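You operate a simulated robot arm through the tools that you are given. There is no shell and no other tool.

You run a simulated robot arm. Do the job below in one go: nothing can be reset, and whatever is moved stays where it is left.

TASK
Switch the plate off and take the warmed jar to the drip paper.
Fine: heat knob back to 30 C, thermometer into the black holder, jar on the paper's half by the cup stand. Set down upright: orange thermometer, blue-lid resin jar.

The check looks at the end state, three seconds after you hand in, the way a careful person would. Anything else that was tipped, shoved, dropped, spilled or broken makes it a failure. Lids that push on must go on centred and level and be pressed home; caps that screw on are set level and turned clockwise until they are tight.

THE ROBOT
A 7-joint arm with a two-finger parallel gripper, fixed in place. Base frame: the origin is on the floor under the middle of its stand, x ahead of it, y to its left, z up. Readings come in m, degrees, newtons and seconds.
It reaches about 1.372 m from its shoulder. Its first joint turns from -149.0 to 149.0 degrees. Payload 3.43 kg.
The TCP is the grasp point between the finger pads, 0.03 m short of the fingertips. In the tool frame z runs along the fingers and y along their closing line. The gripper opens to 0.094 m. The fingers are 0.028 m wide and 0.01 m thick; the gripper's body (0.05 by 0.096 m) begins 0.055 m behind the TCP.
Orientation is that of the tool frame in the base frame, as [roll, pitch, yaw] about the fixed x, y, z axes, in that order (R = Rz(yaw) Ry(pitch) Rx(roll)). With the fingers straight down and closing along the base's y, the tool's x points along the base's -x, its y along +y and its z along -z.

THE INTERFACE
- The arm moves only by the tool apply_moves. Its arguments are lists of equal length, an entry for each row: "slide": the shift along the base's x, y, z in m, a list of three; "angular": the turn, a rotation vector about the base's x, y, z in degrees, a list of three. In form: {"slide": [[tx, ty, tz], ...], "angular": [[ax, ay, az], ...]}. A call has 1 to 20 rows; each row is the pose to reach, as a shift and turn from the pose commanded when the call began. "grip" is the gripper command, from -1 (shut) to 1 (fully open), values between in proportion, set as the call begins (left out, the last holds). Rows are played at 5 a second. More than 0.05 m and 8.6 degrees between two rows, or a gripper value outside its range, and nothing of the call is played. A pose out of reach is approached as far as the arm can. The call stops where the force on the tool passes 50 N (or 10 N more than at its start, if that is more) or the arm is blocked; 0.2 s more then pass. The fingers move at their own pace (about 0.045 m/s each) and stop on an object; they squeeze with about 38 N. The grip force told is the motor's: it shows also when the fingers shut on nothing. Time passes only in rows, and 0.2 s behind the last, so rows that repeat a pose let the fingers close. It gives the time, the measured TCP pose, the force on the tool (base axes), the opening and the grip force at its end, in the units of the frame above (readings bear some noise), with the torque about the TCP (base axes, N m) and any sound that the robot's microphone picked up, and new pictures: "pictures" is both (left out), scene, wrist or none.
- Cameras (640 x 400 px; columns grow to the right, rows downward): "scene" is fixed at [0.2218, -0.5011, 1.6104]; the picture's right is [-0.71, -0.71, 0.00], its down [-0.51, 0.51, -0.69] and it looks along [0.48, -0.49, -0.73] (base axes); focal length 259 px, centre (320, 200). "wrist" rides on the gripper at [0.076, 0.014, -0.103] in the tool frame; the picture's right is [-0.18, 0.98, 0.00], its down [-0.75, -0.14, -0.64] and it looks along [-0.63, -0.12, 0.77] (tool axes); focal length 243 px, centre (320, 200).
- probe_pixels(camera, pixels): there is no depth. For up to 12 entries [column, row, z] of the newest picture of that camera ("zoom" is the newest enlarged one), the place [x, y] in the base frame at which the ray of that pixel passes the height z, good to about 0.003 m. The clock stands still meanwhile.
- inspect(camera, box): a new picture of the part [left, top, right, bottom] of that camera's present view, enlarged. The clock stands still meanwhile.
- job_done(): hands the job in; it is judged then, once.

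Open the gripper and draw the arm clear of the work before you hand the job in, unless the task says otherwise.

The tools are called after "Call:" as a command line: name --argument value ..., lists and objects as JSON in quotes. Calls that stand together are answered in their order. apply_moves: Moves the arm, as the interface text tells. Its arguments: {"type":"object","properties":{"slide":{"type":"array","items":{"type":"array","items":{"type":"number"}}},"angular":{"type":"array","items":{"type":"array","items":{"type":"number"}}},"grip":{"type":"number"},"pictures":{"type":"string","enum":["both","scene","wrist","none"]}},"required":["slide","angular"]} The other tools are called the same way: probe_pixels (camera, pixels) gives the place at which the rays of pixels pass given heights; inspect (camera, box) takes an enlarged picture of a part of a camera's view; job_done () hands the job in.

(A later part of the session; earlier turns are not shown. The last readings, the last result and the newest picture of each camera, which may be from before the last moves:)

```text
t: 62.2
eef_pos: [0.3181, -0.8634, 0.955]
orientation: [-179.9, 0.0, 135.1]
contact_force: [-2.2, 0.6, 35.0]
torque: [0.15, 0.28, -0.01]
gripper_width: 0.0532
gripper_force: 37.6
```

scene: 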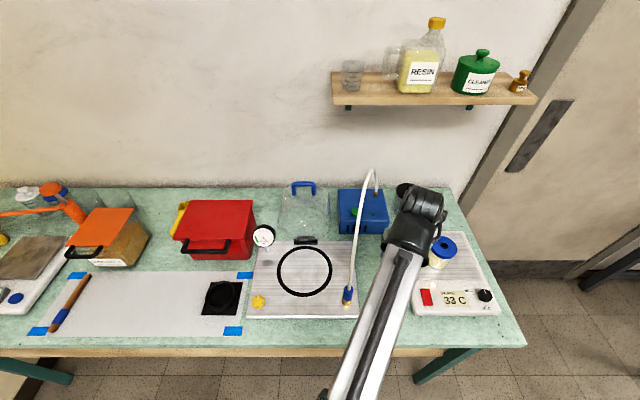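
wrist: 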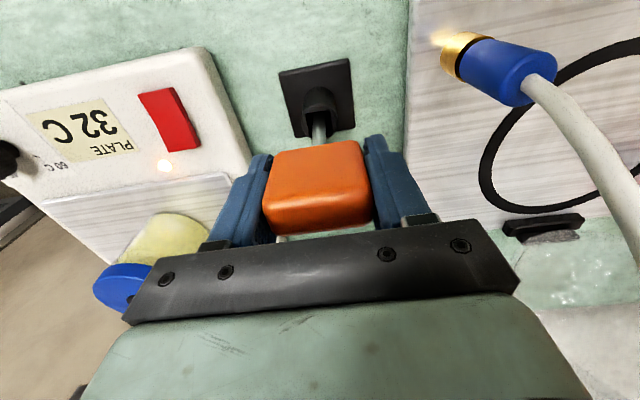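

It bottomed with 35 N at z=0.955. I back off 3 mm to relieve the load, then open the gripper.

Call:
apply_moves --slide '[[0, 0, 0.002], [0, 0, 0.0035], [0, 0, 0.0035]]' --angular '[[0, 0, 0], [0, 0, 0], [0, 0, 0]]' --grip -1 --pictures "none"

Call:
apply_moves --slide '[[0, 0, 0], [0, 0, 0], [0, 0, 0], [0, 0, 0]]' --angular '[[0, 0, 0], [0, 0, 0], [0, 0, 0], [0, 0, 0]]' --grip 0.7 --pictures "wrist"

Call:
inspect --camera "wrist" --box '[220, 70, 420, 240]'

```text
t: 63.0
eef_pos: [0.3179, -0.8628, 0.9568]
orientation: [179.9, -0.1, 135.2]
contact_force: [0.3, 0.7, -0.6]
torque: [-0.02, 0.0, -0.02]
gripper_width: 0.053
gripper_force: 38.4
```

```text
t: 64.0
eef_pos: [0.3176, -0.8632, 0.9563]
orientation: [-180.0, 0.0, 135.2]
contact_force: [0.2, -1.0, -0.1]
torque: [-0.01, 0.0, -0.07]
gripper_width: 0.0799
gripper_force: 0.1
```

wrist: 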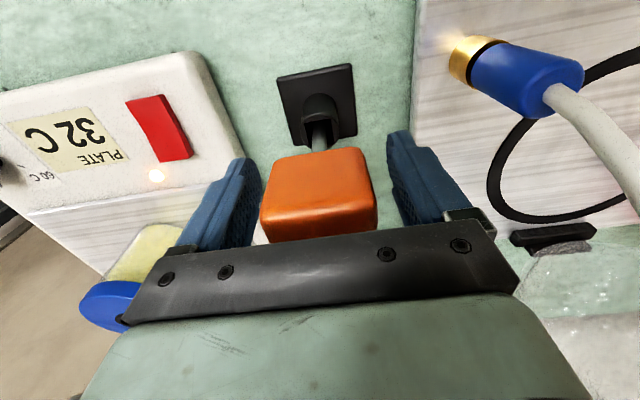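

```text
2.35 times, centred on (320, 155) of wrist
```

zoom: 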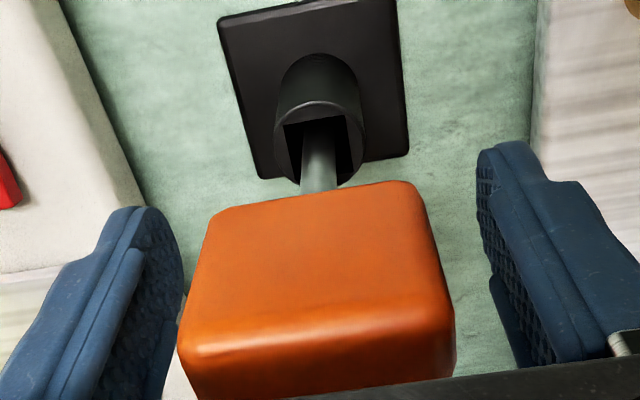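

The thermometer stands in the holder on its own with the fingers clear. I rise straight up and check it in the scene view.

Call:
apply_moves --slide '[[0, 0, 0.02], [0, 0, 0.05], [0, 0, 0.09], [0, 0, 0.13], [0, 0, 0.17], [-0.035, -0.035, 0.17], [-0.07, -0.07, 0.17], [-0.1, -0.1, 0.17], [-0.13, -0.13, 0.17], [-0.13, -0.13, 0.17]]' --angular '[[0, 0, 0], [0, 0, 0], [0, 0, 0], [0, 0, 0], [0, 0, 0], [0, 0, 0], [0, 0, 0], [0, 0, 0], [0, 0, 0], [0, 0, 0]]' --grip 1 --pictures "both"

Call:
inspect --camera "scene" --box '[340, 220, 510, 320]'

Call:
inspect --camera "wrist" --box '[180, 0, 640, 240]'

```text
t: 66.2
eef_pos: [0.189, -0.9944, 1.1289]
orientation: [-179.9, -0.1, 135.2]
contact_force: [0.2, -0.5, 0.5]
torque: [-0.01, 0.01, 0.01]
gripper_width: 0.094
gripper_force: 0.0
```

scene: 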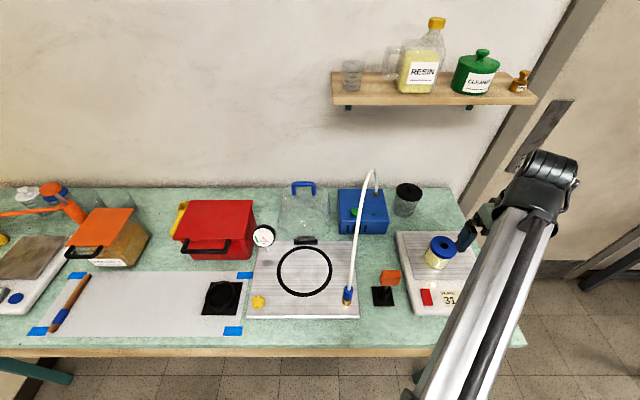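
wrist: 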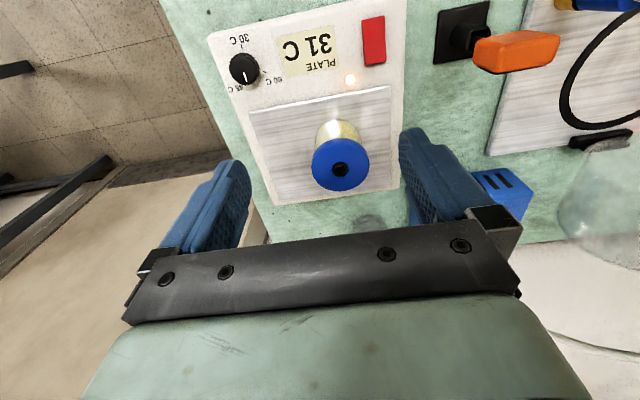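

```text
3.76 times, centred on (425, 270) of scene
```

zoom: 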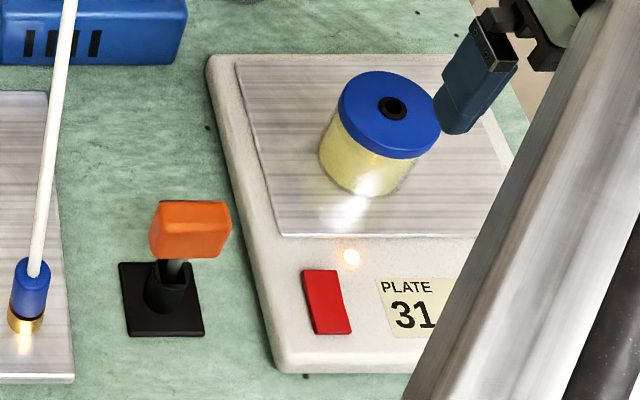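

```text
1.39 times, centred on (410, 120) of wrist
```

zoom: 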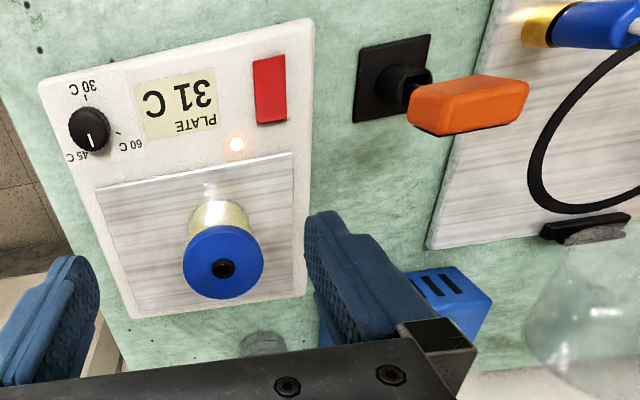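

Thermometer is upright in the black holder and the plate reads 31 C. I go over the knob again (aligned with the plate) to check the final alignment while the reading settles.

Call:
apply_moves --slide '[[-0.027, -0.014, 0], [-0.054, -0.028, -0.02], [-0.081, -0.043, -0.05], [-0.081, -0.043, -0.08], [-0.081, -0.043, -0.11], [-0.081, -0.043, -0.14], [-0.081, -0.043, -0.149], [-0.081, -0.043, -0.149], [-0.081, -0.043, -0.149], [-0.081, -0.043, -0.149], [-0.081, -0.043, -0.149], [-0.081, -0.043, -0.149]]' --angular '[[0, 0, 0], [0, 0, 0], [0, 0, 0], [0, 0, 0], [0, 0, 0], [0, 0, 0], [0, 0, 0], [0, 0, 0], [0, 0, 0], [0, 0, 0], [0, 0, 0], [0, 0, 0]]' --grip 0.28 --pictures "wrist"

Call:
inspect --camera "wrist" --box '[260, 60, 400, 170]'

```text
t: 68.8
eef_pos: [0.1078, -1.0374, 0.9785]
orientation: [-180.0, 0.0, 135.2]
contact_force: [0.1, -0.2, 0.4]
torque: [0.0, -0.03, 0.01]
gripper_width: 0.0605
gripper_force: 0.1
```

wrist: 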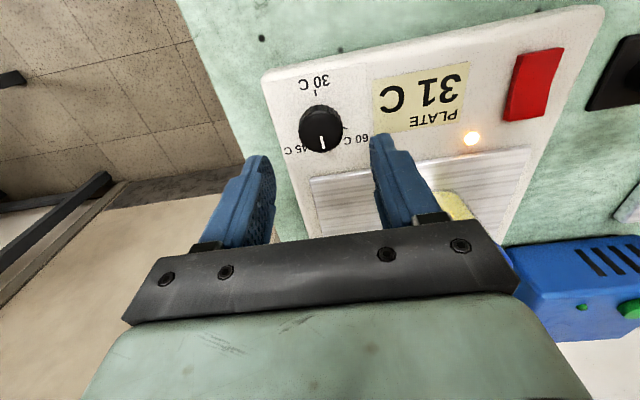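

```text
3.64 times, centred on (330, 115) of wrist
```

zoom: 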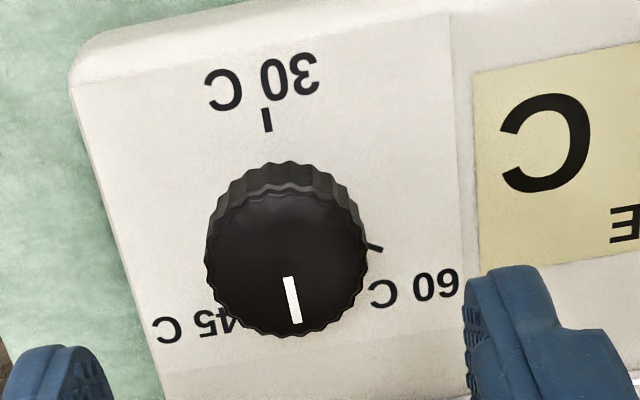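

The white line (zoom 287,277→296,322) is now parallel to the 30 C tick with its tail on it, and the display is nearing 30. I shut the fingers and move above the raised far half of the red switch, giving the reading time to settle.

Call:
apply_moves --slide '[[0, 0, 0.02], [0.01, 0.008, 0.03], [0.02, 0.016, 0.03], [0.03, 0.024, 0.03], [0.04, 0.033, 0.03], [0.05, 0.041, 0.03], [0.06, 0.049, 0.03], [0.07, 0.057, 0.03], [0.08, 0.066, 0.03], [0.09, 0.074, 0.03], [0.1, 0.082, 0.03], [0.11, 0.09, 0.03], [0.1212, 0.0979, 0.02], [0.1212, 0.0979, 0.0], [0.1212, 0.0979, -0.01], [0.1212, 0.0979, -0.01]]' --angular '[[0, 0, 0], [0, 0, 7], [0, 0, 14], [0, 0, 21], [0, 0, 28], [0, 0, 35], [0, 0, 42], [0, 0, 49], [0, 0, 56], [0, 0, 63], [0, 0, 70], [0, 0, 77], [0, 0, 84], [0, 0, 89.8], [0, 0, 89.8], [0, 0, 89.8]]' --grip -1 --pictures "both"

Call:
inspect --camera "wrist" --box '[230, 60, 410, 200]'

Call:
inspect --camera "scene" --box '[380, 220, 510, 320]'

```text
t: 72.2
eef_pos: [0.229, -0.9387, 0.9681]
orientation: [179.9, 0.0, -135.0]
contact_force: [-0.3, 0.7, -0.1]
torque: [0.01, -0.02, 0.0]
gripper_width: 0.0001
gripper_force: 32.9
```

scene: 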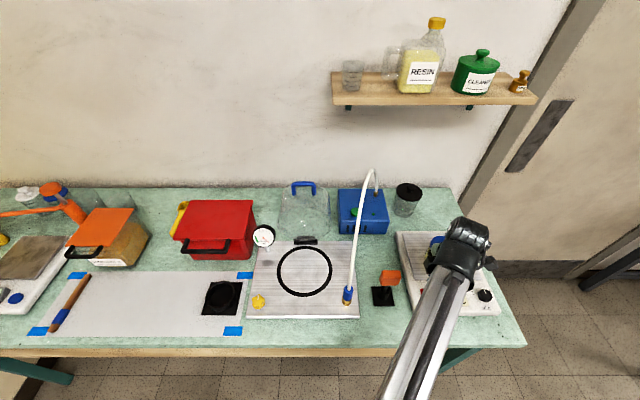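
wrist: 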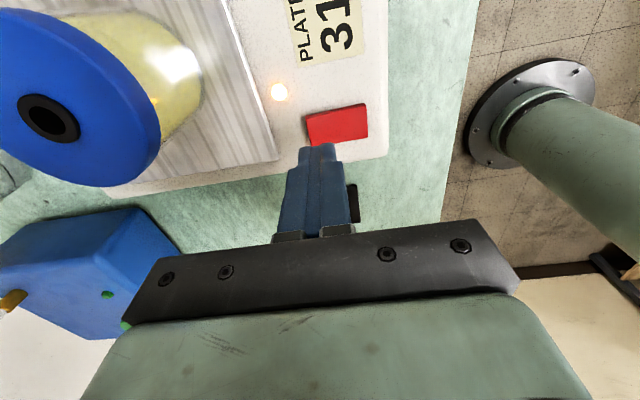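

```text
2.86 times, centred on (320, 130) of wrist
```

zoom: 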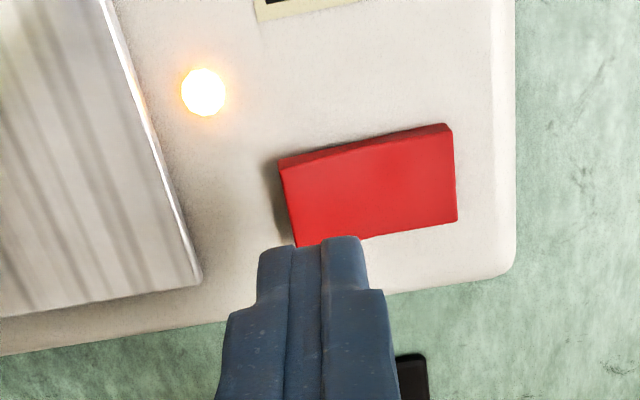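

```text
4.00 times, centred on (445, 270) of scene
```

zoom: 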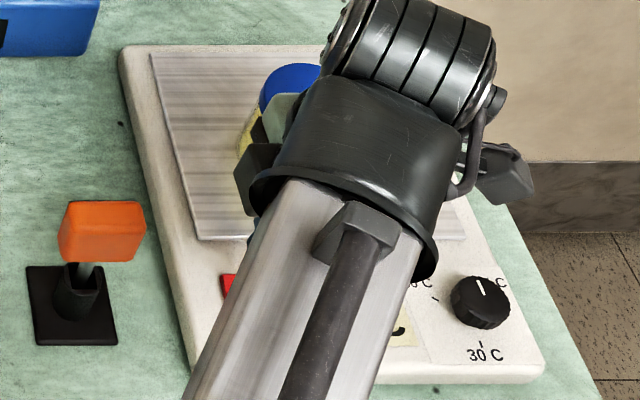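

The reading still shows 31 C, so the setting is probably about 30.8. I go back to the knob for a small clockwise correction before switching off.

Call:
apply_moves --slide '[[0, 0, 0.02], [-0.01, -0.008, 0.04], [-0.02, -0.016, 0.04], [-0.035, -0.028, 0.04], [-0.05, -0.041, 0.04], [-0.07, -0.057, 0.04], [-0.09, -0.074, 0.04], [-0.11, -0.09, 0.03], [-0.1212, -0.0987, 0.01], [-0.1212, -0.0987, 0.01]]' --angular '[[0, 0, 0], [0, 0, -8], [0, 0, -16], [0, 0, -24], [0, 0, -32], [0, 0, -40], [0, 0, -48], [0, 0, -56], [0, 0, -60], [0, 0, -60]]' --grip 0.28 --pictures "wrist"

Call:
inspect --camera "wrist" --box '[260, 60, 440, 180]'

```text
t: 74.4
eef_pos: [0.1062, -1.0378, 0.9773]
orientation: [-180.0, 0.0, 164.8]
contact_force: [0.0, 0.1, 1.2]
torque: [-0.01, 0.04, -0.01]
gripper_width: 0.0604
gripper_force: 0.0
```

wrist: 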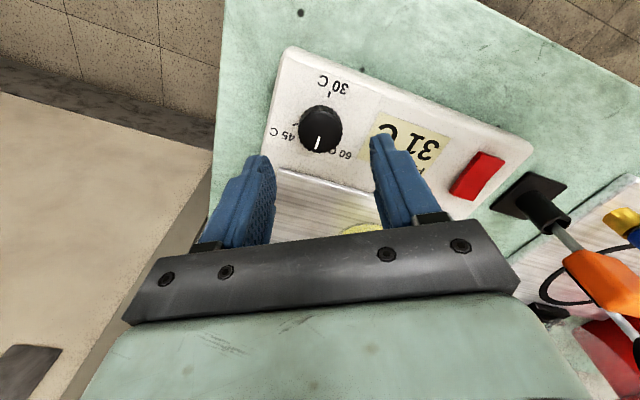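

```text
3.33 times, centred on (350, 120) of wrist
```

zoom: 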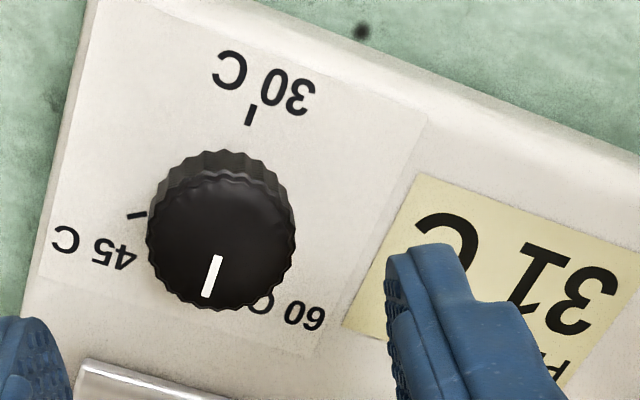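

The line is parallel with the tick within 2°, but the reading stays at 31 C. I grip the knob and turn it 5° further clockwise, then release.

Call:
apply_moves --slide '[[0, 0, -0.02], [0, 0, -0.04], [0, 0, -0.057], [0, 0, -0.057]]' --angular '[[0, 0, 0], [0, 0, 0], [0, 0, 0], [0, 0, 0]]' --grip 0.28 --pictures "none"

Call:
apply_moves --slide '[[0, 0, 0], [0, 0, 0], [0, 0, 0], [0, 0, 0], [0, 0, 0], [0, 0, 0]]' --angular '[[0, 0, 0], [0, 0, 0], [0, 0, 0], [0, 0, -2.5], [0, 0, -5], [0, 0, -5]]' --grip -1 --pictures "none"

Call:
apply_moves --slide '[[0, 0, 0], [0, 0, 0], [0, 0, 0.03], [0, 0, 0.06], [0, 0, 0.06]]' --angular '[[0, 0, 0], [0, 0, 0], [0, 0, 0], [0, 0, 0], [0, 0, 0]]' --grip 0.28 --pictures "wrist"

Call:
inspect --camera "wrist" --box '[260, 60, 440, 180]'

```text
t: 75.4
eef_pos: [0.107, -1.037, 0.9216]
orientation: [-180.0, -0.1, 165.0]
contact_force: [0.3, 0.6, -0.5]
torque: [0.0, 0.01, -0.01]
gripper_width: 0.0603
gripper_force: 0.0
```

```text
t: 76.8
eef_pos: [0.1068, -1.0391, 0.9215]
orientation: [-179.9, 0.0, 160.0]
contact_force: [-2.6, -12.9, 1.5]
torque: [-0.2, 0.29, 0.7]
gripper_width: 0.0328
gripper_force: 45.1
```

```text
t: 78.0
eef_pos: [0.1062, -1.0376, 0.9817]
orientation: [180.0, 0.0, 160.0]
contact_force: [-0.1, -0.5, 0.3]
torque: [0.01, 0.0, 0.01]
gripper_width: 0.0602
gripper_force: 0.0
```

wrist: 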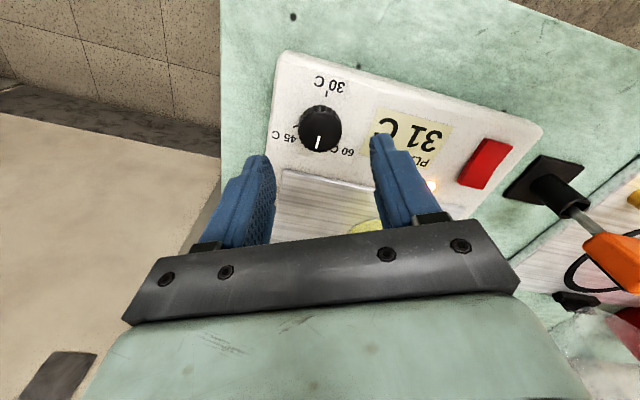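

```text
3.33 times, centred on (350, 120) of wrist
```

zoom: 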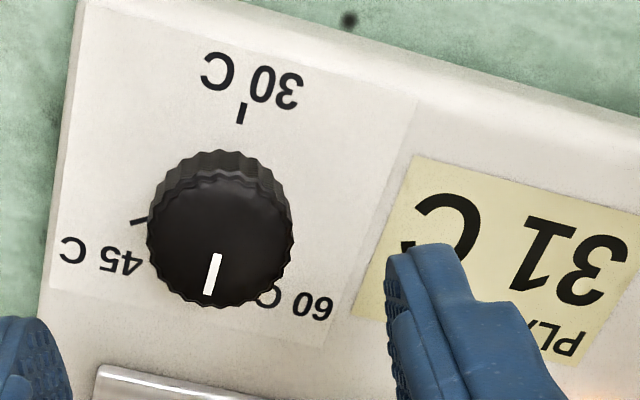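

During the last turn a firm 0.7 N·m resistance appeared: the knob is against its lower stop, with tail exactly on the 30 C tick — so 30 C is set. Now I move over the raised far half of the switch with shut fingers.

Call:
apply_moves --slide '[[0, 0, 0.02], [0.015, 0.012, 0.025], [0.03, 0.024, 0.025], [0.045, 0.036, 0.025], [0.06, 0.048, 0.025], [0.075, 0.06, 0.025], [0.09, 0.072, 0.025], [0.105, 0.084, 0.025], [0.1228, 0.0985, 0.015], [0.1228, 0.0985, 0.0], [0.1228, 0.0985, -0.0135], [0.1228, 0.0985, -0.03], [0.1228, 0.0985, -0.042], [0.1228, 0.0985, -0.042]]' --angular '[[0, 0, 0], [0, 0, 8], [0, 0, 16], [0, 0, 24], [0, 0, 32], [0, 0, 40], [0, 0, 48], [0, 0, 56], [0, 0, 64], [0, 0, 65], [0, 0, 65], [0, 0, 65], [0, 0, 65], [0, 0, 65]]' --grip -1 --pictures "wrist"

Call:
inspect --camera "wrist" --box '[230, 80, 410, 220]'

```text
t: 81.0
eef_pos: [0.2319, -0.9404, 0.9386]
orientation: [-180.0, 0.1, -135.0]
contact_force: [0.1, -0.2, -0.3]
torque: [-0.01, -0.04, 0.01]
gripper_width: 0.0001
gripper_force: 32.8
```

wrist: 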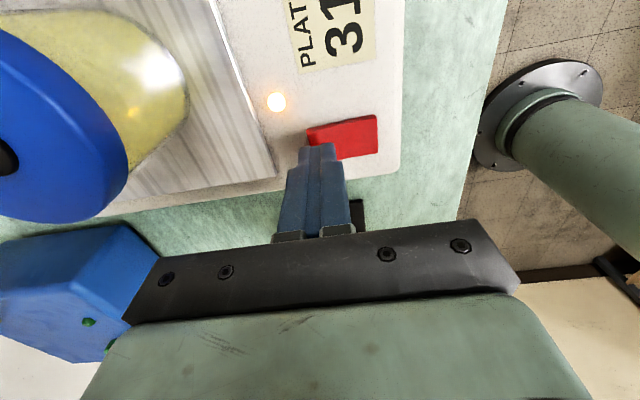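

```text
2.86 times, centred on (320, 150) of wrist
```

zoom: 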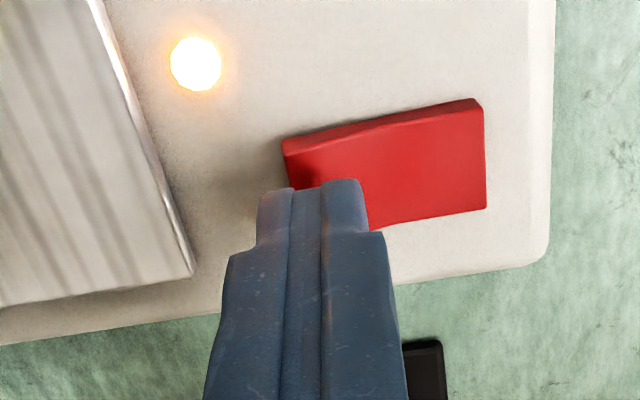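

The fingertips (zoom 258–362, 185) are above the rocker's raised far half. I shift 3 mm in -x to centre better and press down in small steps.

Call:
apply_moves --slide '[[-0.003, 0, 0], [-0.003, 0, -0.002], [-0.003, 0, -0.004], [-0.003, 0, -0.006], [-0.003, 0, -0.008], [-0.003, 0, -0.01]]' --angular '[[0, 0, 0], [0, 0, 0], [0, 0, 0], [0, 0, 0], [0, 0, 0], [0, 0, 0]]' --grip -1 --pictures "wrist"

Call:
inspect --camera "wrist" --box '[230, 80, 410, 220]'

```text
t: 82.4
eef_pos: [0.2279, -0.9393, 0.9292]
orientation: [-180.0, 0.0, -135.0]
contact_force: [0.2, 0.8, -0.1]
torque: [-0.02, -0.02, 0.01]
gripper_width: 0.0002
gripper_force: 33.1
```

wrist: 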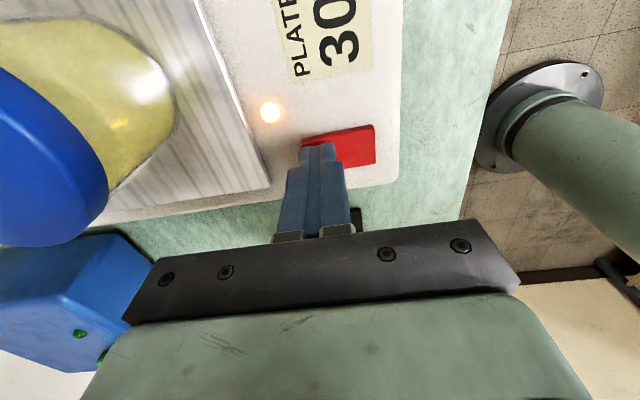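

```text
2.86 times, centred on (320, 150) of wrist
```

zoom: 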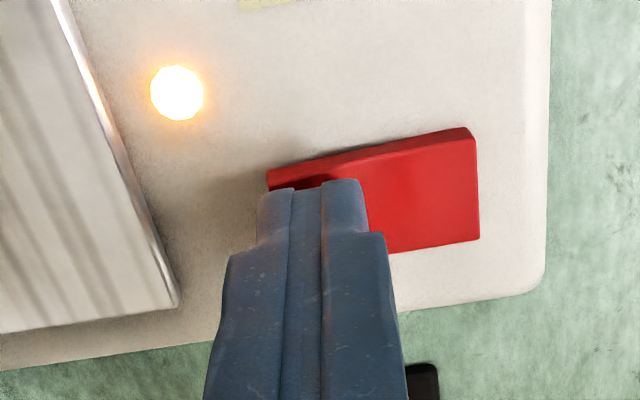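

The display now reads 30 C. The tips are nearly touching the rocker; I keep pressing in 1.5 mm steps.

Call:
apply_moves --slide '[[0, 0, -0.0015], [0, 0, -0.003], [0, 0, -0.0045], [0, 0, -0.006], [0, 0, -0.0075], [0, 0, -0.009]]' --angular '[[0, 0, 0], [0, 0, 0], [0, 0, 0], [0, 0, 0], [0, 0, 0], [0, 0, 0]]' --grip -1 --pictures "wrist"

Call:
inspect --camera "wrist" --box '[230, 80, 410, 220]'

```text
t: 83.8
eef_pos: [0.2275, -0.9378, 0.9229]
orientation: [-179.8, 0.0, -135.0]
contact_force: [0.2, 0.2, 24.1]
torque: [0.18, 0.12, -0.01]
gripper_width: 0.0
gripper_force: 32.6
```

wrist: 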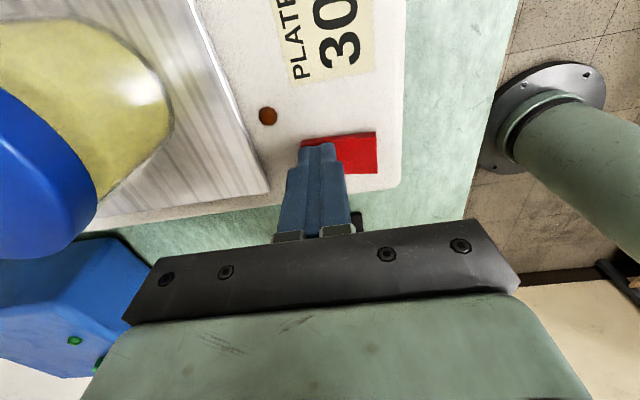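

```text
2.86 times, centred on (320, 150) of wrist
```

zoom: 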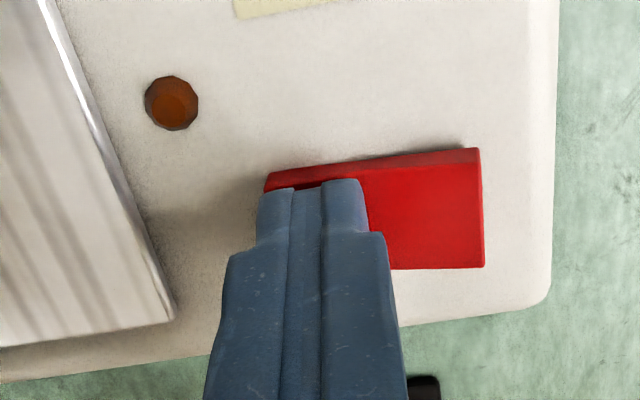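

The lamp has gone dark (zoom 171,103): the plate is off, with 24 N on the rocker. I lift off and move above the jar with open fingers at yaw 135 to line up.

Call:
apply_moves --slide '[[0, 0, 0.01], [0, 0, 0.04], [0, 0, 0.08], [0, 0, 0.12], [0.005, -0.015, 0.14], [0.01, -0.03, 0.14], [0.014, -0.045, 0.14], [0.018, -0.06, 0.14], [0.022, -0.075, 0.14], [0.026, -0.09, 0.14], [0.03, -0.1, 0.14], [0.033, -0.11, 0.14], [0.0365, -0.1195, 0.14], [0.0365, -0.1195, 0.14], [0.0365, -0.1195, 0.14], [0.0365, -0.1195, 0.14]]' --angular '[[0, 0, 0], [0, 0, 0], [0, 0, 0], [0, 0, -8], [0, 0, -16], [0, 0, -24], [0, 0, -32], [0, 0, -40], [0, 0, -48], [0, 0, -56], [0, 0, -64], [0, 0, -72], [0, 0, -80], [0, 0, -88], [0, 0, -90], [0, 0, -90]]' --grip 1 --pictures "both"

Call:
inspect --camera "wrist" --box '[220, 60, 420, 230]'

Call:
inspect --camera "scene" --box '[330, 160, 510, 320]'

```text
t: 87.2
eef_pos: [0.2638, -1.0592, 1.0603]
orientation: [180.0, 0.0, 134.9]
contact_force: [0.6, -0.1, 0.5]
torque: [0.01, -0.01, 0.01]
gripper_width: 0.094
gripper_force: 0.1
```

scene: 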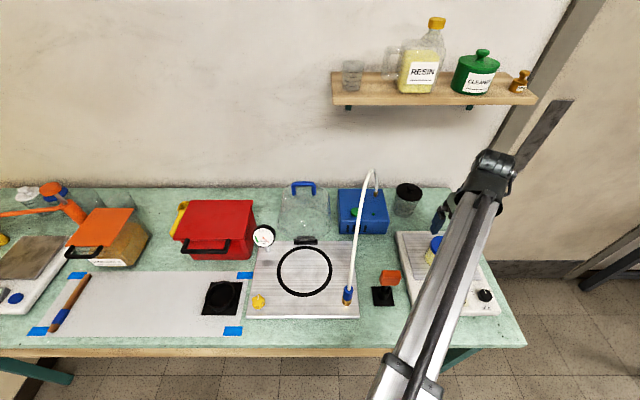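
wrist: 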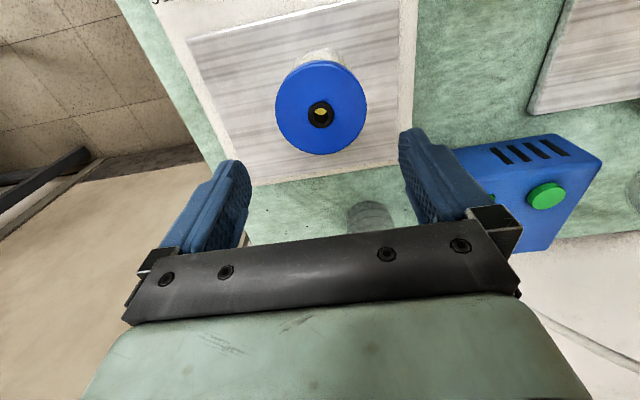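

```text
2.35 times, centred on (320, 145) of wrist
```

zoom: 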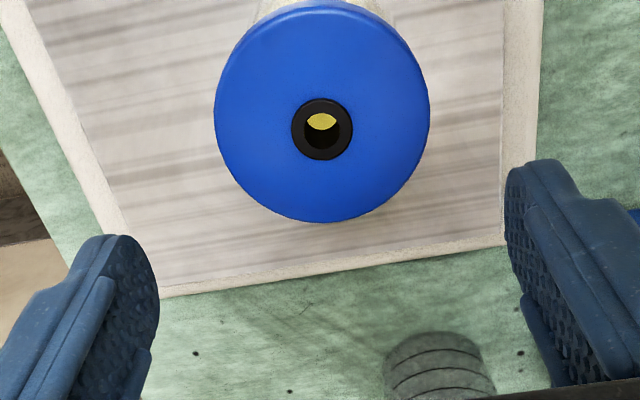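

```text
2.50 times, centred on (420, 240) of scene
```

zoom: 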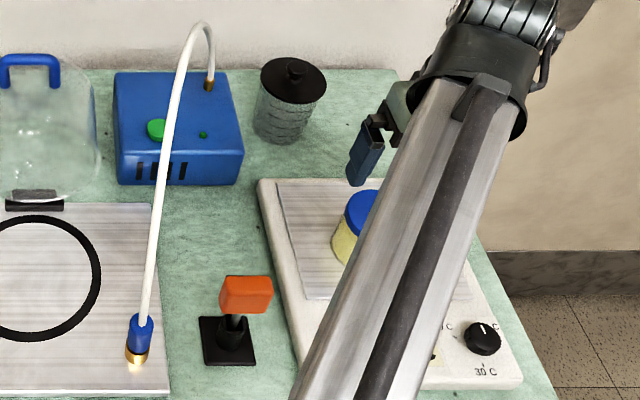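

The lid (76 mm across, hole at zoom 322,129) is centred between the open fingers. I descend over the jar to TCP z≈0.935, leaving the tips well above the plate.

Call:
apply_moves --slide '[[-0.001, 0.001, -0.03], [-0.001, 0.001, -0.06], [-0.001, 0.001, -0.08], [-0.001, 0.001, -0.1], [-0.001, 0.001, -0.115], [-0.001, 0.001, -0.125], [-0.001, 0.001, -0.125]]' --angular '[[0, 0, 0], [0, 0, 0], [0, 0, 0], [0, 0, 0], [0, 0, 0], [0, 0, 0], [0, 0, 0]]' --grip 1 --pictures "both"

Call:
inspect --camera "wrist" --box '[200, 100, 440, 240]'

Call:
inspect --camera "scene" --box '[390, 200, 490, 290]'

```text
t: 88.8
eef_pos: [0.2629, -1.0578, 0.9361]
orientation: [-179.9, 0.0, 135.0]
contact_force: [-0.4, 0.4, 0.0]
torque: [-0.01, -0.02, 0.0]
gripper_width: 0.094
gripper_force: 0.1
```

scene: 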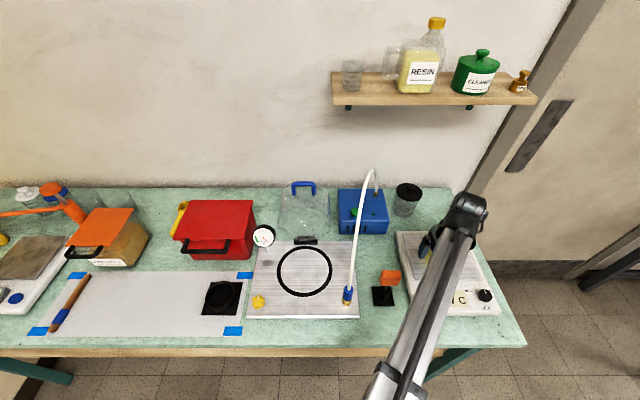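
wrist: 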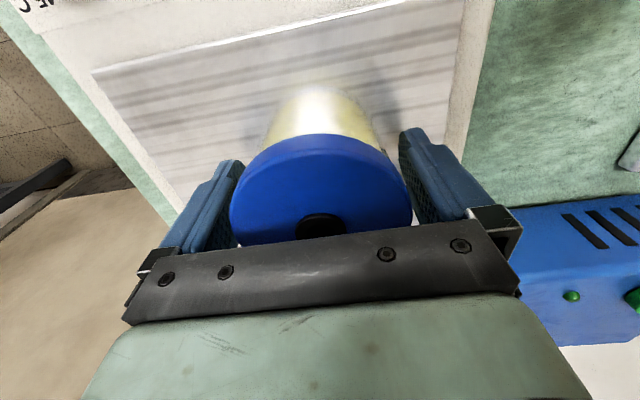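

```text
2.67 times, centred on (320, 170) of wrist
```

zoom: 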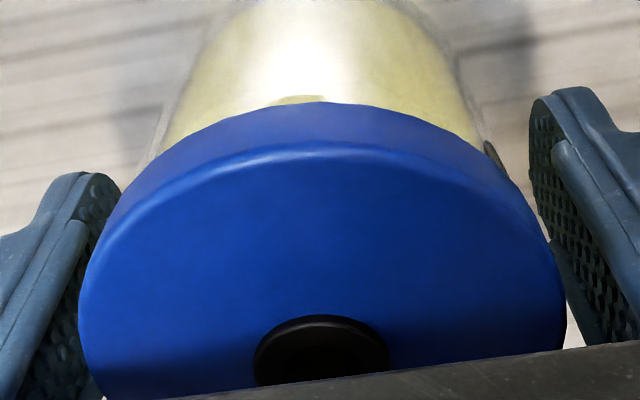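

```text
4.44 times, centred on (440, 245) of scene
```

zoom: 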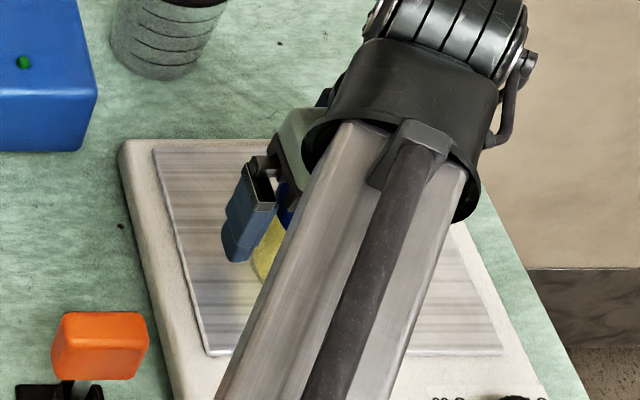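

The jar is evenly between the fingers, with the pads spanning lid and glass. I close the gripper.

Call:
apply_moves --slide '[[0, 0, 0], [0, 0, 0], [0, 0, 0], [0, 0, 0], [0, 0, 0]]' --angular '[[0, 0, 0], [0, 0, 0], [0, 0, 0], [0, 0, 0], [0, 0, 0]]' --grip -1 --pictures "wrist"

Call:
inspect --camera "wrist" --box '[200, 100, 440, 240]'

```text
t: 90.0
eef_pos: [0.2622, -1.0572, 0.9351]
orientation: [180.0, 0.1, 134.9]
contact_force: [0.7, 0.2, 1.1]
torque: [0.02, -0.05, 0.0]
gripper_width: 0.0737
gripper_force: 38.1
```

wrist: 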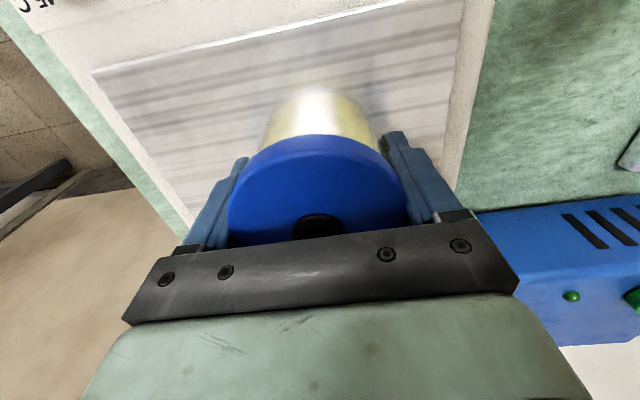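

```text
2.67 times, centred on (320, 170) of wrist
```

zoom: 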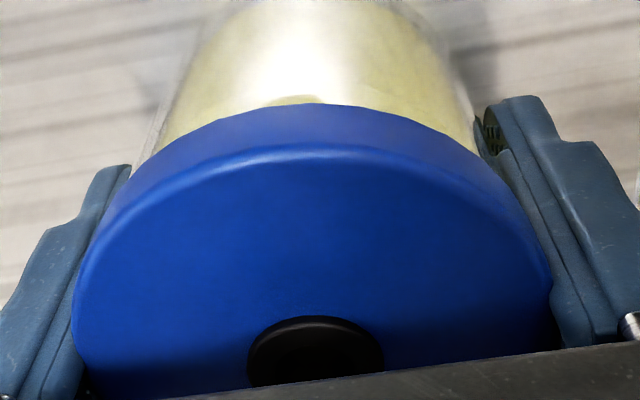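

Held at 74 mm. I lift slowly 2 cm and verify that glass and lid rise together.

Call:
apply_moves --slide '[[0, 0, 0.004], [0, 0, 0.008], [0, 0, 0.012], [0, 0, 0.016], [0, 0, 0.02], [0, 0, 0.02]]' --angular '[[0, 0, 0], [0, 0, 0], [0, 0, 0], [0, 0, 0], [0, 0, 0], [0, 0, 0]]' --grip -1 --pictures "wrist"

Call:
inspect --camera "wrist" --box '[200, 60, 440, 240]'

Call:
inspect --camera "scene" --box '[400, 210, 480, 280]'

```text
t: 91.4
eef_pos: [0.2631, -1.0577, 0.9549]
orientation: [-180.0, 0.1, 135.1]
contact_force: [-0.1, -0.1, 0.3]
torque: [-0.03, -0.02, 0.0]
gripper_width: 0.0735
gripper_force: 37.7
```

wrist: 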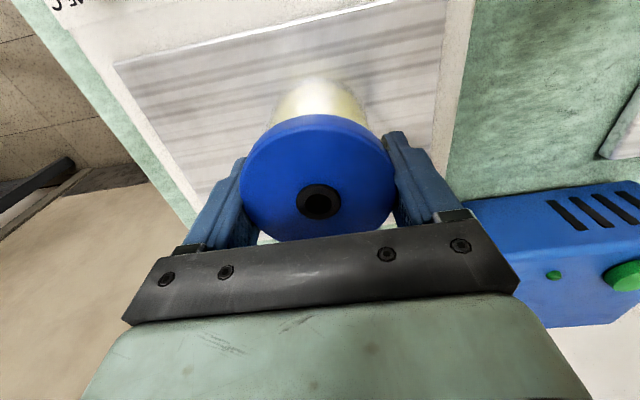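

```text
2.22 times, centred on (320, 150) of wrist
```

zoom: 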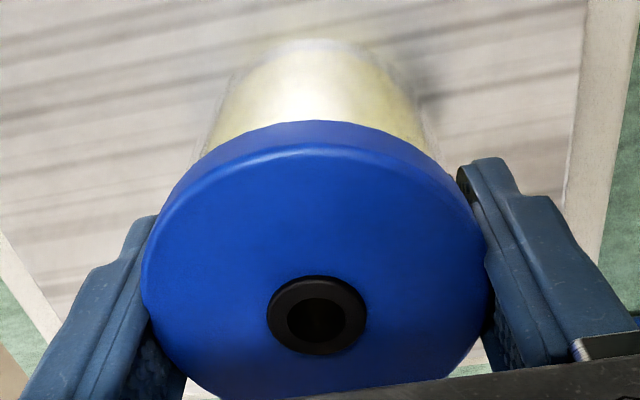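

```text
5.71 times, centred on (440, 245) of scene
```

zoom: 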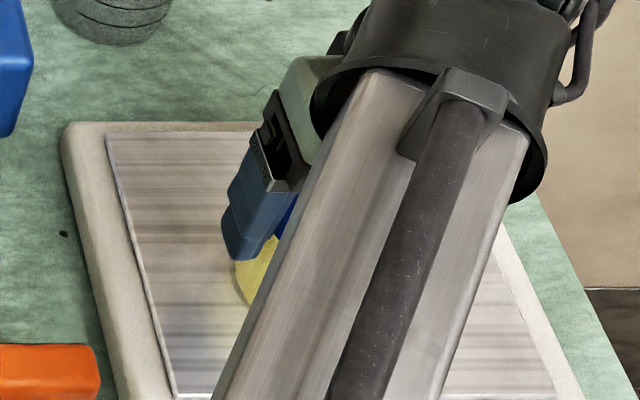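

The lid sank relative to the fingers (hole row 226→202) and the jar stayed on the plate: the fingers slid. I test with a short 5 mm pull to read the load.

Call:
apply_moves --slide '[[0, 0, 0.005]]' --angular '[[0, 0, 0]]' --grip -1 --pictures "wrist"

Call:
inspect --camera "wrist" --box '[200, 60, 440, 240]'

```text
t: 91.8
eef_pos: [0.2637, -1.0559, 0.9595]
orientation: [-180.0, -0.1, 135.0]
contact_force: [-1.5, -0.2, -3.3]
torque: [-0.01, -0.01, 0.0]
gripper_width: 0.0736
gripper_force: 38.2
```

wrist: 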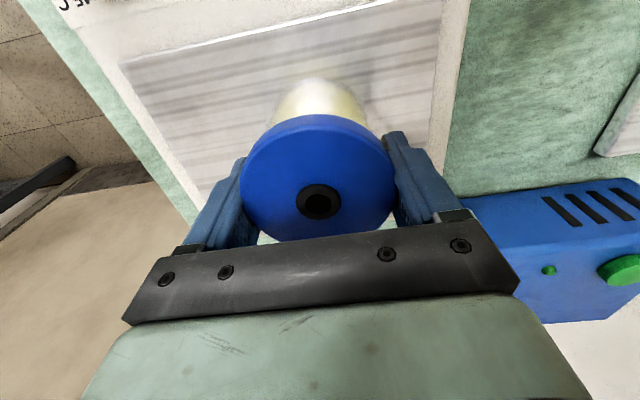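

```text
2.22 times, centred on (320, 150) of wrist
```

zoom: 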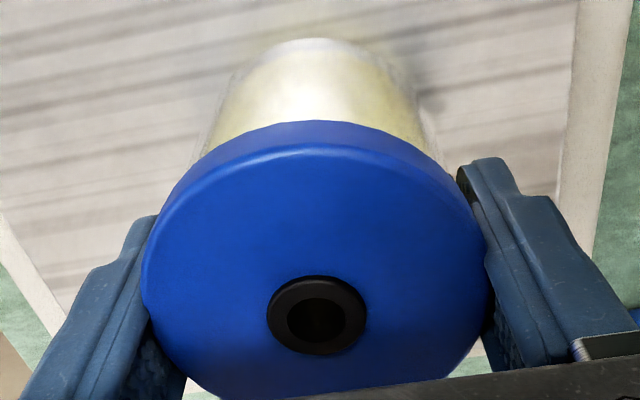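

This time the lid stayed fixed relative to the fingers and the load reads -3.3 N, so the jar is now lifting with the pads at lid level. I lift another 2 cm slowly and check for slip.

Call:
apply_moves --slide '[[0, 0, 0.004], [0, 0, 0.008], [0, 0, 0.012], [0, 0, 0.016], [0, 0, 0.02], [0, 0, 0.02], [0, 0, 0.02]]' --angular '[[0, 0, 0], [0, 0, 0], [0, 0, 0], [0, 0, 0], [0, 0, 0], [0, 0, 0], [0, 0, 0]]' --grip -1 --pictures "wrist"

Call:
inspect --camera "wrist" --box '[200, 60, 440, 240]'

Call:
inspect --camera "scene" --box '[400, 210, 480, 280]'

```text
t: 93.4
eef_pos: [0.2633, -1.0578, 0.9789]
orientation: [-180.0, 0.0, 135.0]
contact_force: [1.3, -0.7, -2.3]
torque: [-0.01, -0.05, 0.04]
gripper_width: 0.0737
gripper_force: 38.4
```

wrist: 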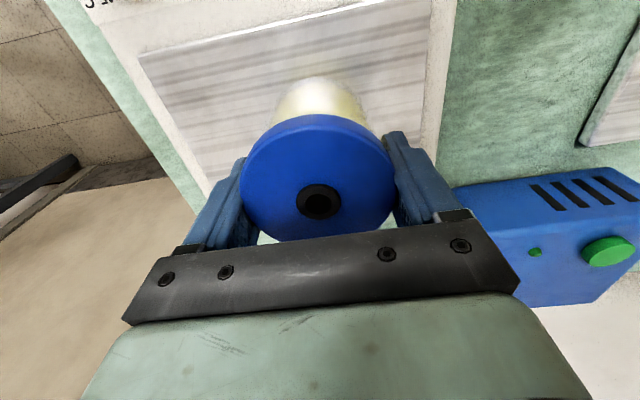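

```text
2.22 times, centred on (320, 150) of wrist
```

zoom: 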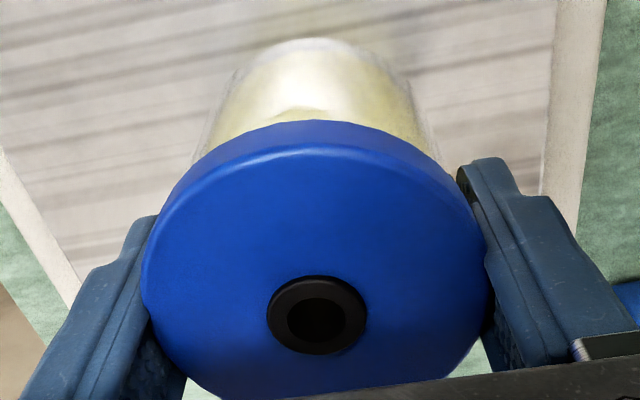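

```text
5.71 times, centred on (440, 245) of scene
```

zoom: 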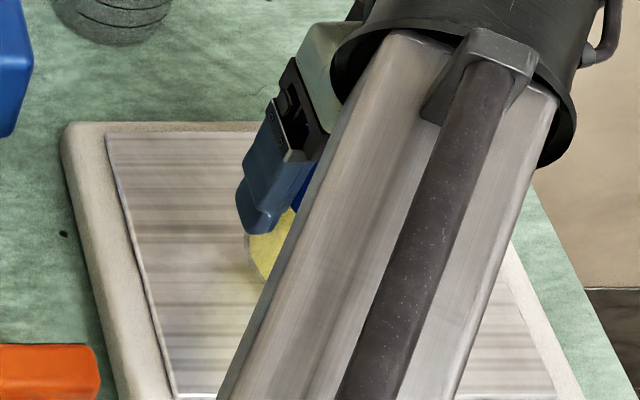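

Glass and lid rise together without slip (lid fixed in view, load about 2.5–3 N). I lift to z≈1.15 and move toward the near side, so as to pass in front of the arched hose.

Call:
apply_moves --slide '[[0, 0, 0.02], [0, 0, 0.045], [0, 0, 0.075], [0, 0, 0.105], [0, 0, 0.135], [0, 0, 0.16], [-0.012, 0.012, 0.171], [-0.034, 0.034, 0.171], [-0.058, 0.058, 0.171], [-0.082, 0.082, 0.171], [-0.106, 0.107, 0.171], [-0.13, 0.131, 0.171], [-0.154, 0.155, 0.171], [-0.175, 0.176, 0.171], [-0.19, 0.191, 0.171], [-0.193, 0.195, 0.171]]' --angular '[[0, 0, 0], [0, 0, 0], [0, 0, 0], [0, 0, 0], [0, 0, 0], [0, 0, 0], [0, 0, 0], [0, 0, 0], [0, 0, 0], [0, 0, 0], [0, 0, 0], [0, 0, 0], [0, 0, 0], [0, 0, 0], [0, 0, 0], [0, 0, 0]]' --grip -1 --pictures "both"

Call:
inspect --camera "wrist" --box '[200, 60, 440, 240]'

```text
t: 96.8
eef_pos: [0.0703, -0.8634, 1.1508]
orientation: [-180.0, 0.0, 135.1]
contact_force: [1.0, 0.5, -2.6]
torque: [0.0, -0.06, 0.01]
gripper_width: 0.0735
gripper_force: 38.3
```

scene: 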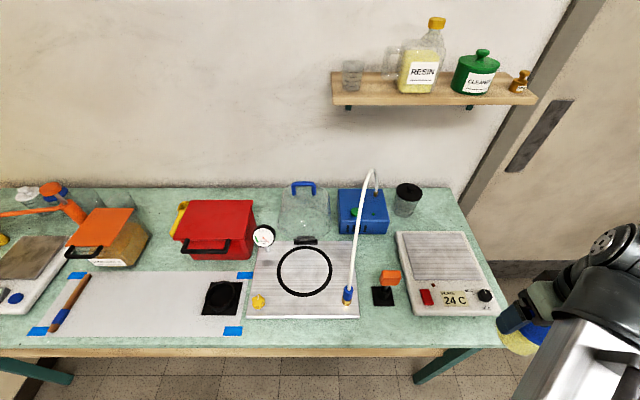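
wrist: 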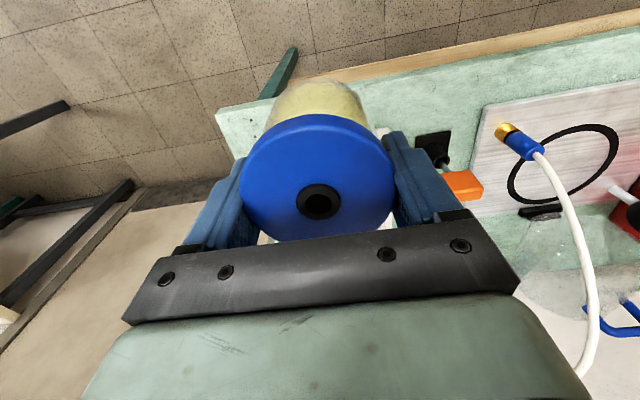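

```text
2.22 times, centred on (320, 150) of wrist
```

zoom: 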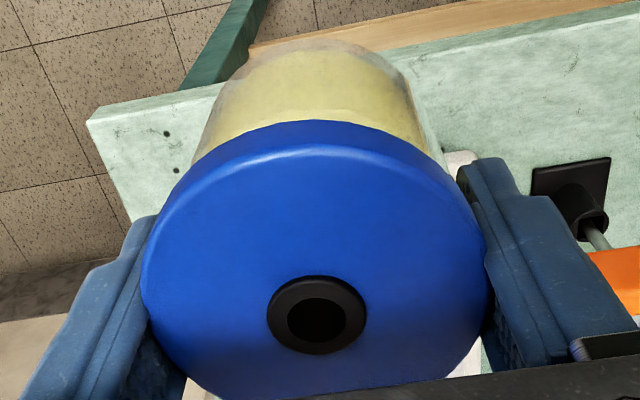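

The jar hangs securely and upright. I carry it leftward in front of the hose, 0.79 m along the bench, toward the paper.

Call:
apply_moves --slide '[[0.015, 0.015, 0], [0.04, 0.04, 0], [0.068, 0.068, 0], [0.098, 0.098, 0], [0.129, 0.129, 0], [0.16, 0.16, 0], [0.191, 0.191, 0], [0.222, 0.222, 0], [0.253, 0.253, 0], [0.284, 0.284, 0], [0.315, 0.315, 0], [0.346, 0.346, 0], [0.377, 0.377, 0], [0.408, 0.408, 0], [0.439, 0.439, 0], [0.47, 0.47, 0], [0.5, 0.5, 0], [0.527, 0.527, 0], [0.548, 0.548, 0], [0.56, 0.56, 0]]' --angular '[[0, 0, 0], [0, 0, 0], [0, 0, 0], [0, 0, 0], [0, 0, 0], [0, 0, 0], [0, 0, 0], [0, 0, 0], [0, 0, 0], [0, 0, 0], [0, 0, 0], [0, 0, 0], [0, 0, 0], [0, 0, 0], [0, 0, 0], [0, 0, 0], [0, 0, 0], [0, 0, 0], [0, 0, 0], [0, 0, 0]]' --grip -1 --pictures "both"

```text
t: 98.1
eef_pos: [0.2032, -0.7312, 1.1501]
orientation: [-179.6, 0.5, 135.4]
contact_force: [3.6, -0.9, -7.1]
torque: [-0.12, 0.29, -0.17]
gripper_width: 0.0735
gripper_force: 38.4
stopped in row 6: the force on the tool passed its limit at 59 N (the readings are from after the stop); the commanded pose is now the measured one
```

scene: 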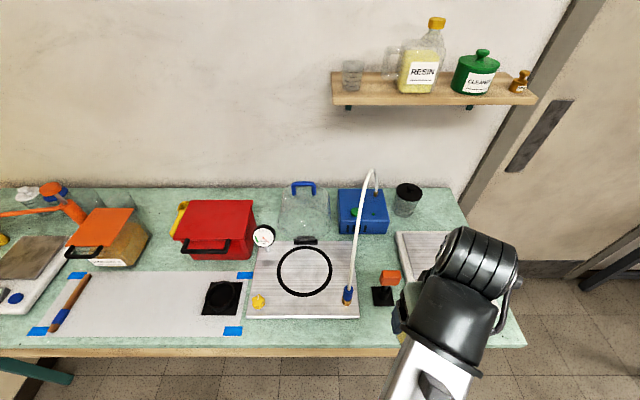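
wrist: 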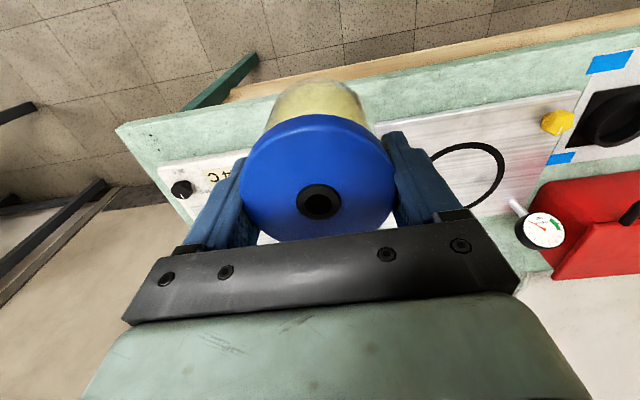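

The move stopped early at (0.203,-0.731) with a 59 N spike, though nothing visible touches the jar or hand. I hold still to read the remaining force before going on.

Call:
apply_moves --slide '[[0, 0, 0], [0, 0, 0]]' --angular '[[0, 0, 0], [0, 0, 0]]' --grip -1 --pictures "both"

Call:
inspect --camera "scene" --box '[330, 200, 560, 400]'

```text
t: 98.7
eef_pos: [0.2038, -0.7309, 1.1501]
orientation: [-179.8, 0.4, 135.4]
contact_force: [2.5, -3.5, -10.8]
torque: [-0.13, -0.07, 0.01]
gripper_width: 0.0737
gripper_force: 37.7
```

scene: 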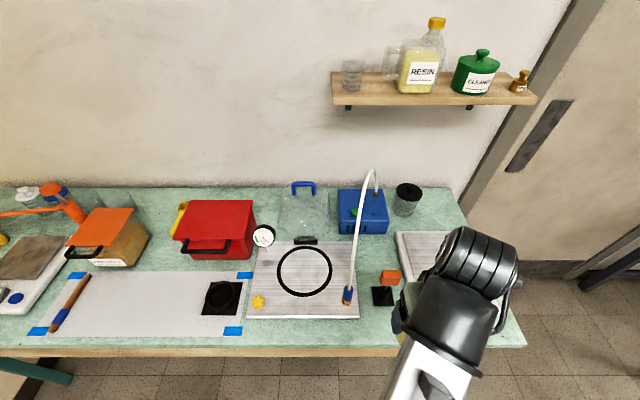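
wrist: 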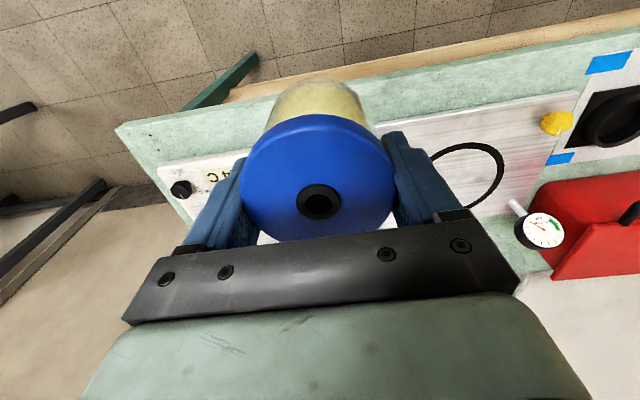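

```text
2.00 times, centred on (445, 300) of scene
```

zoom: 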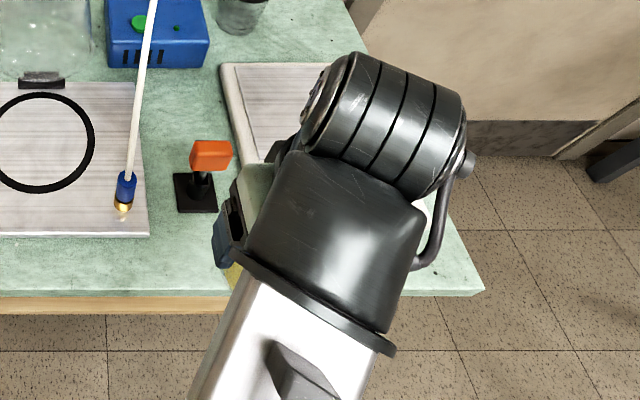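

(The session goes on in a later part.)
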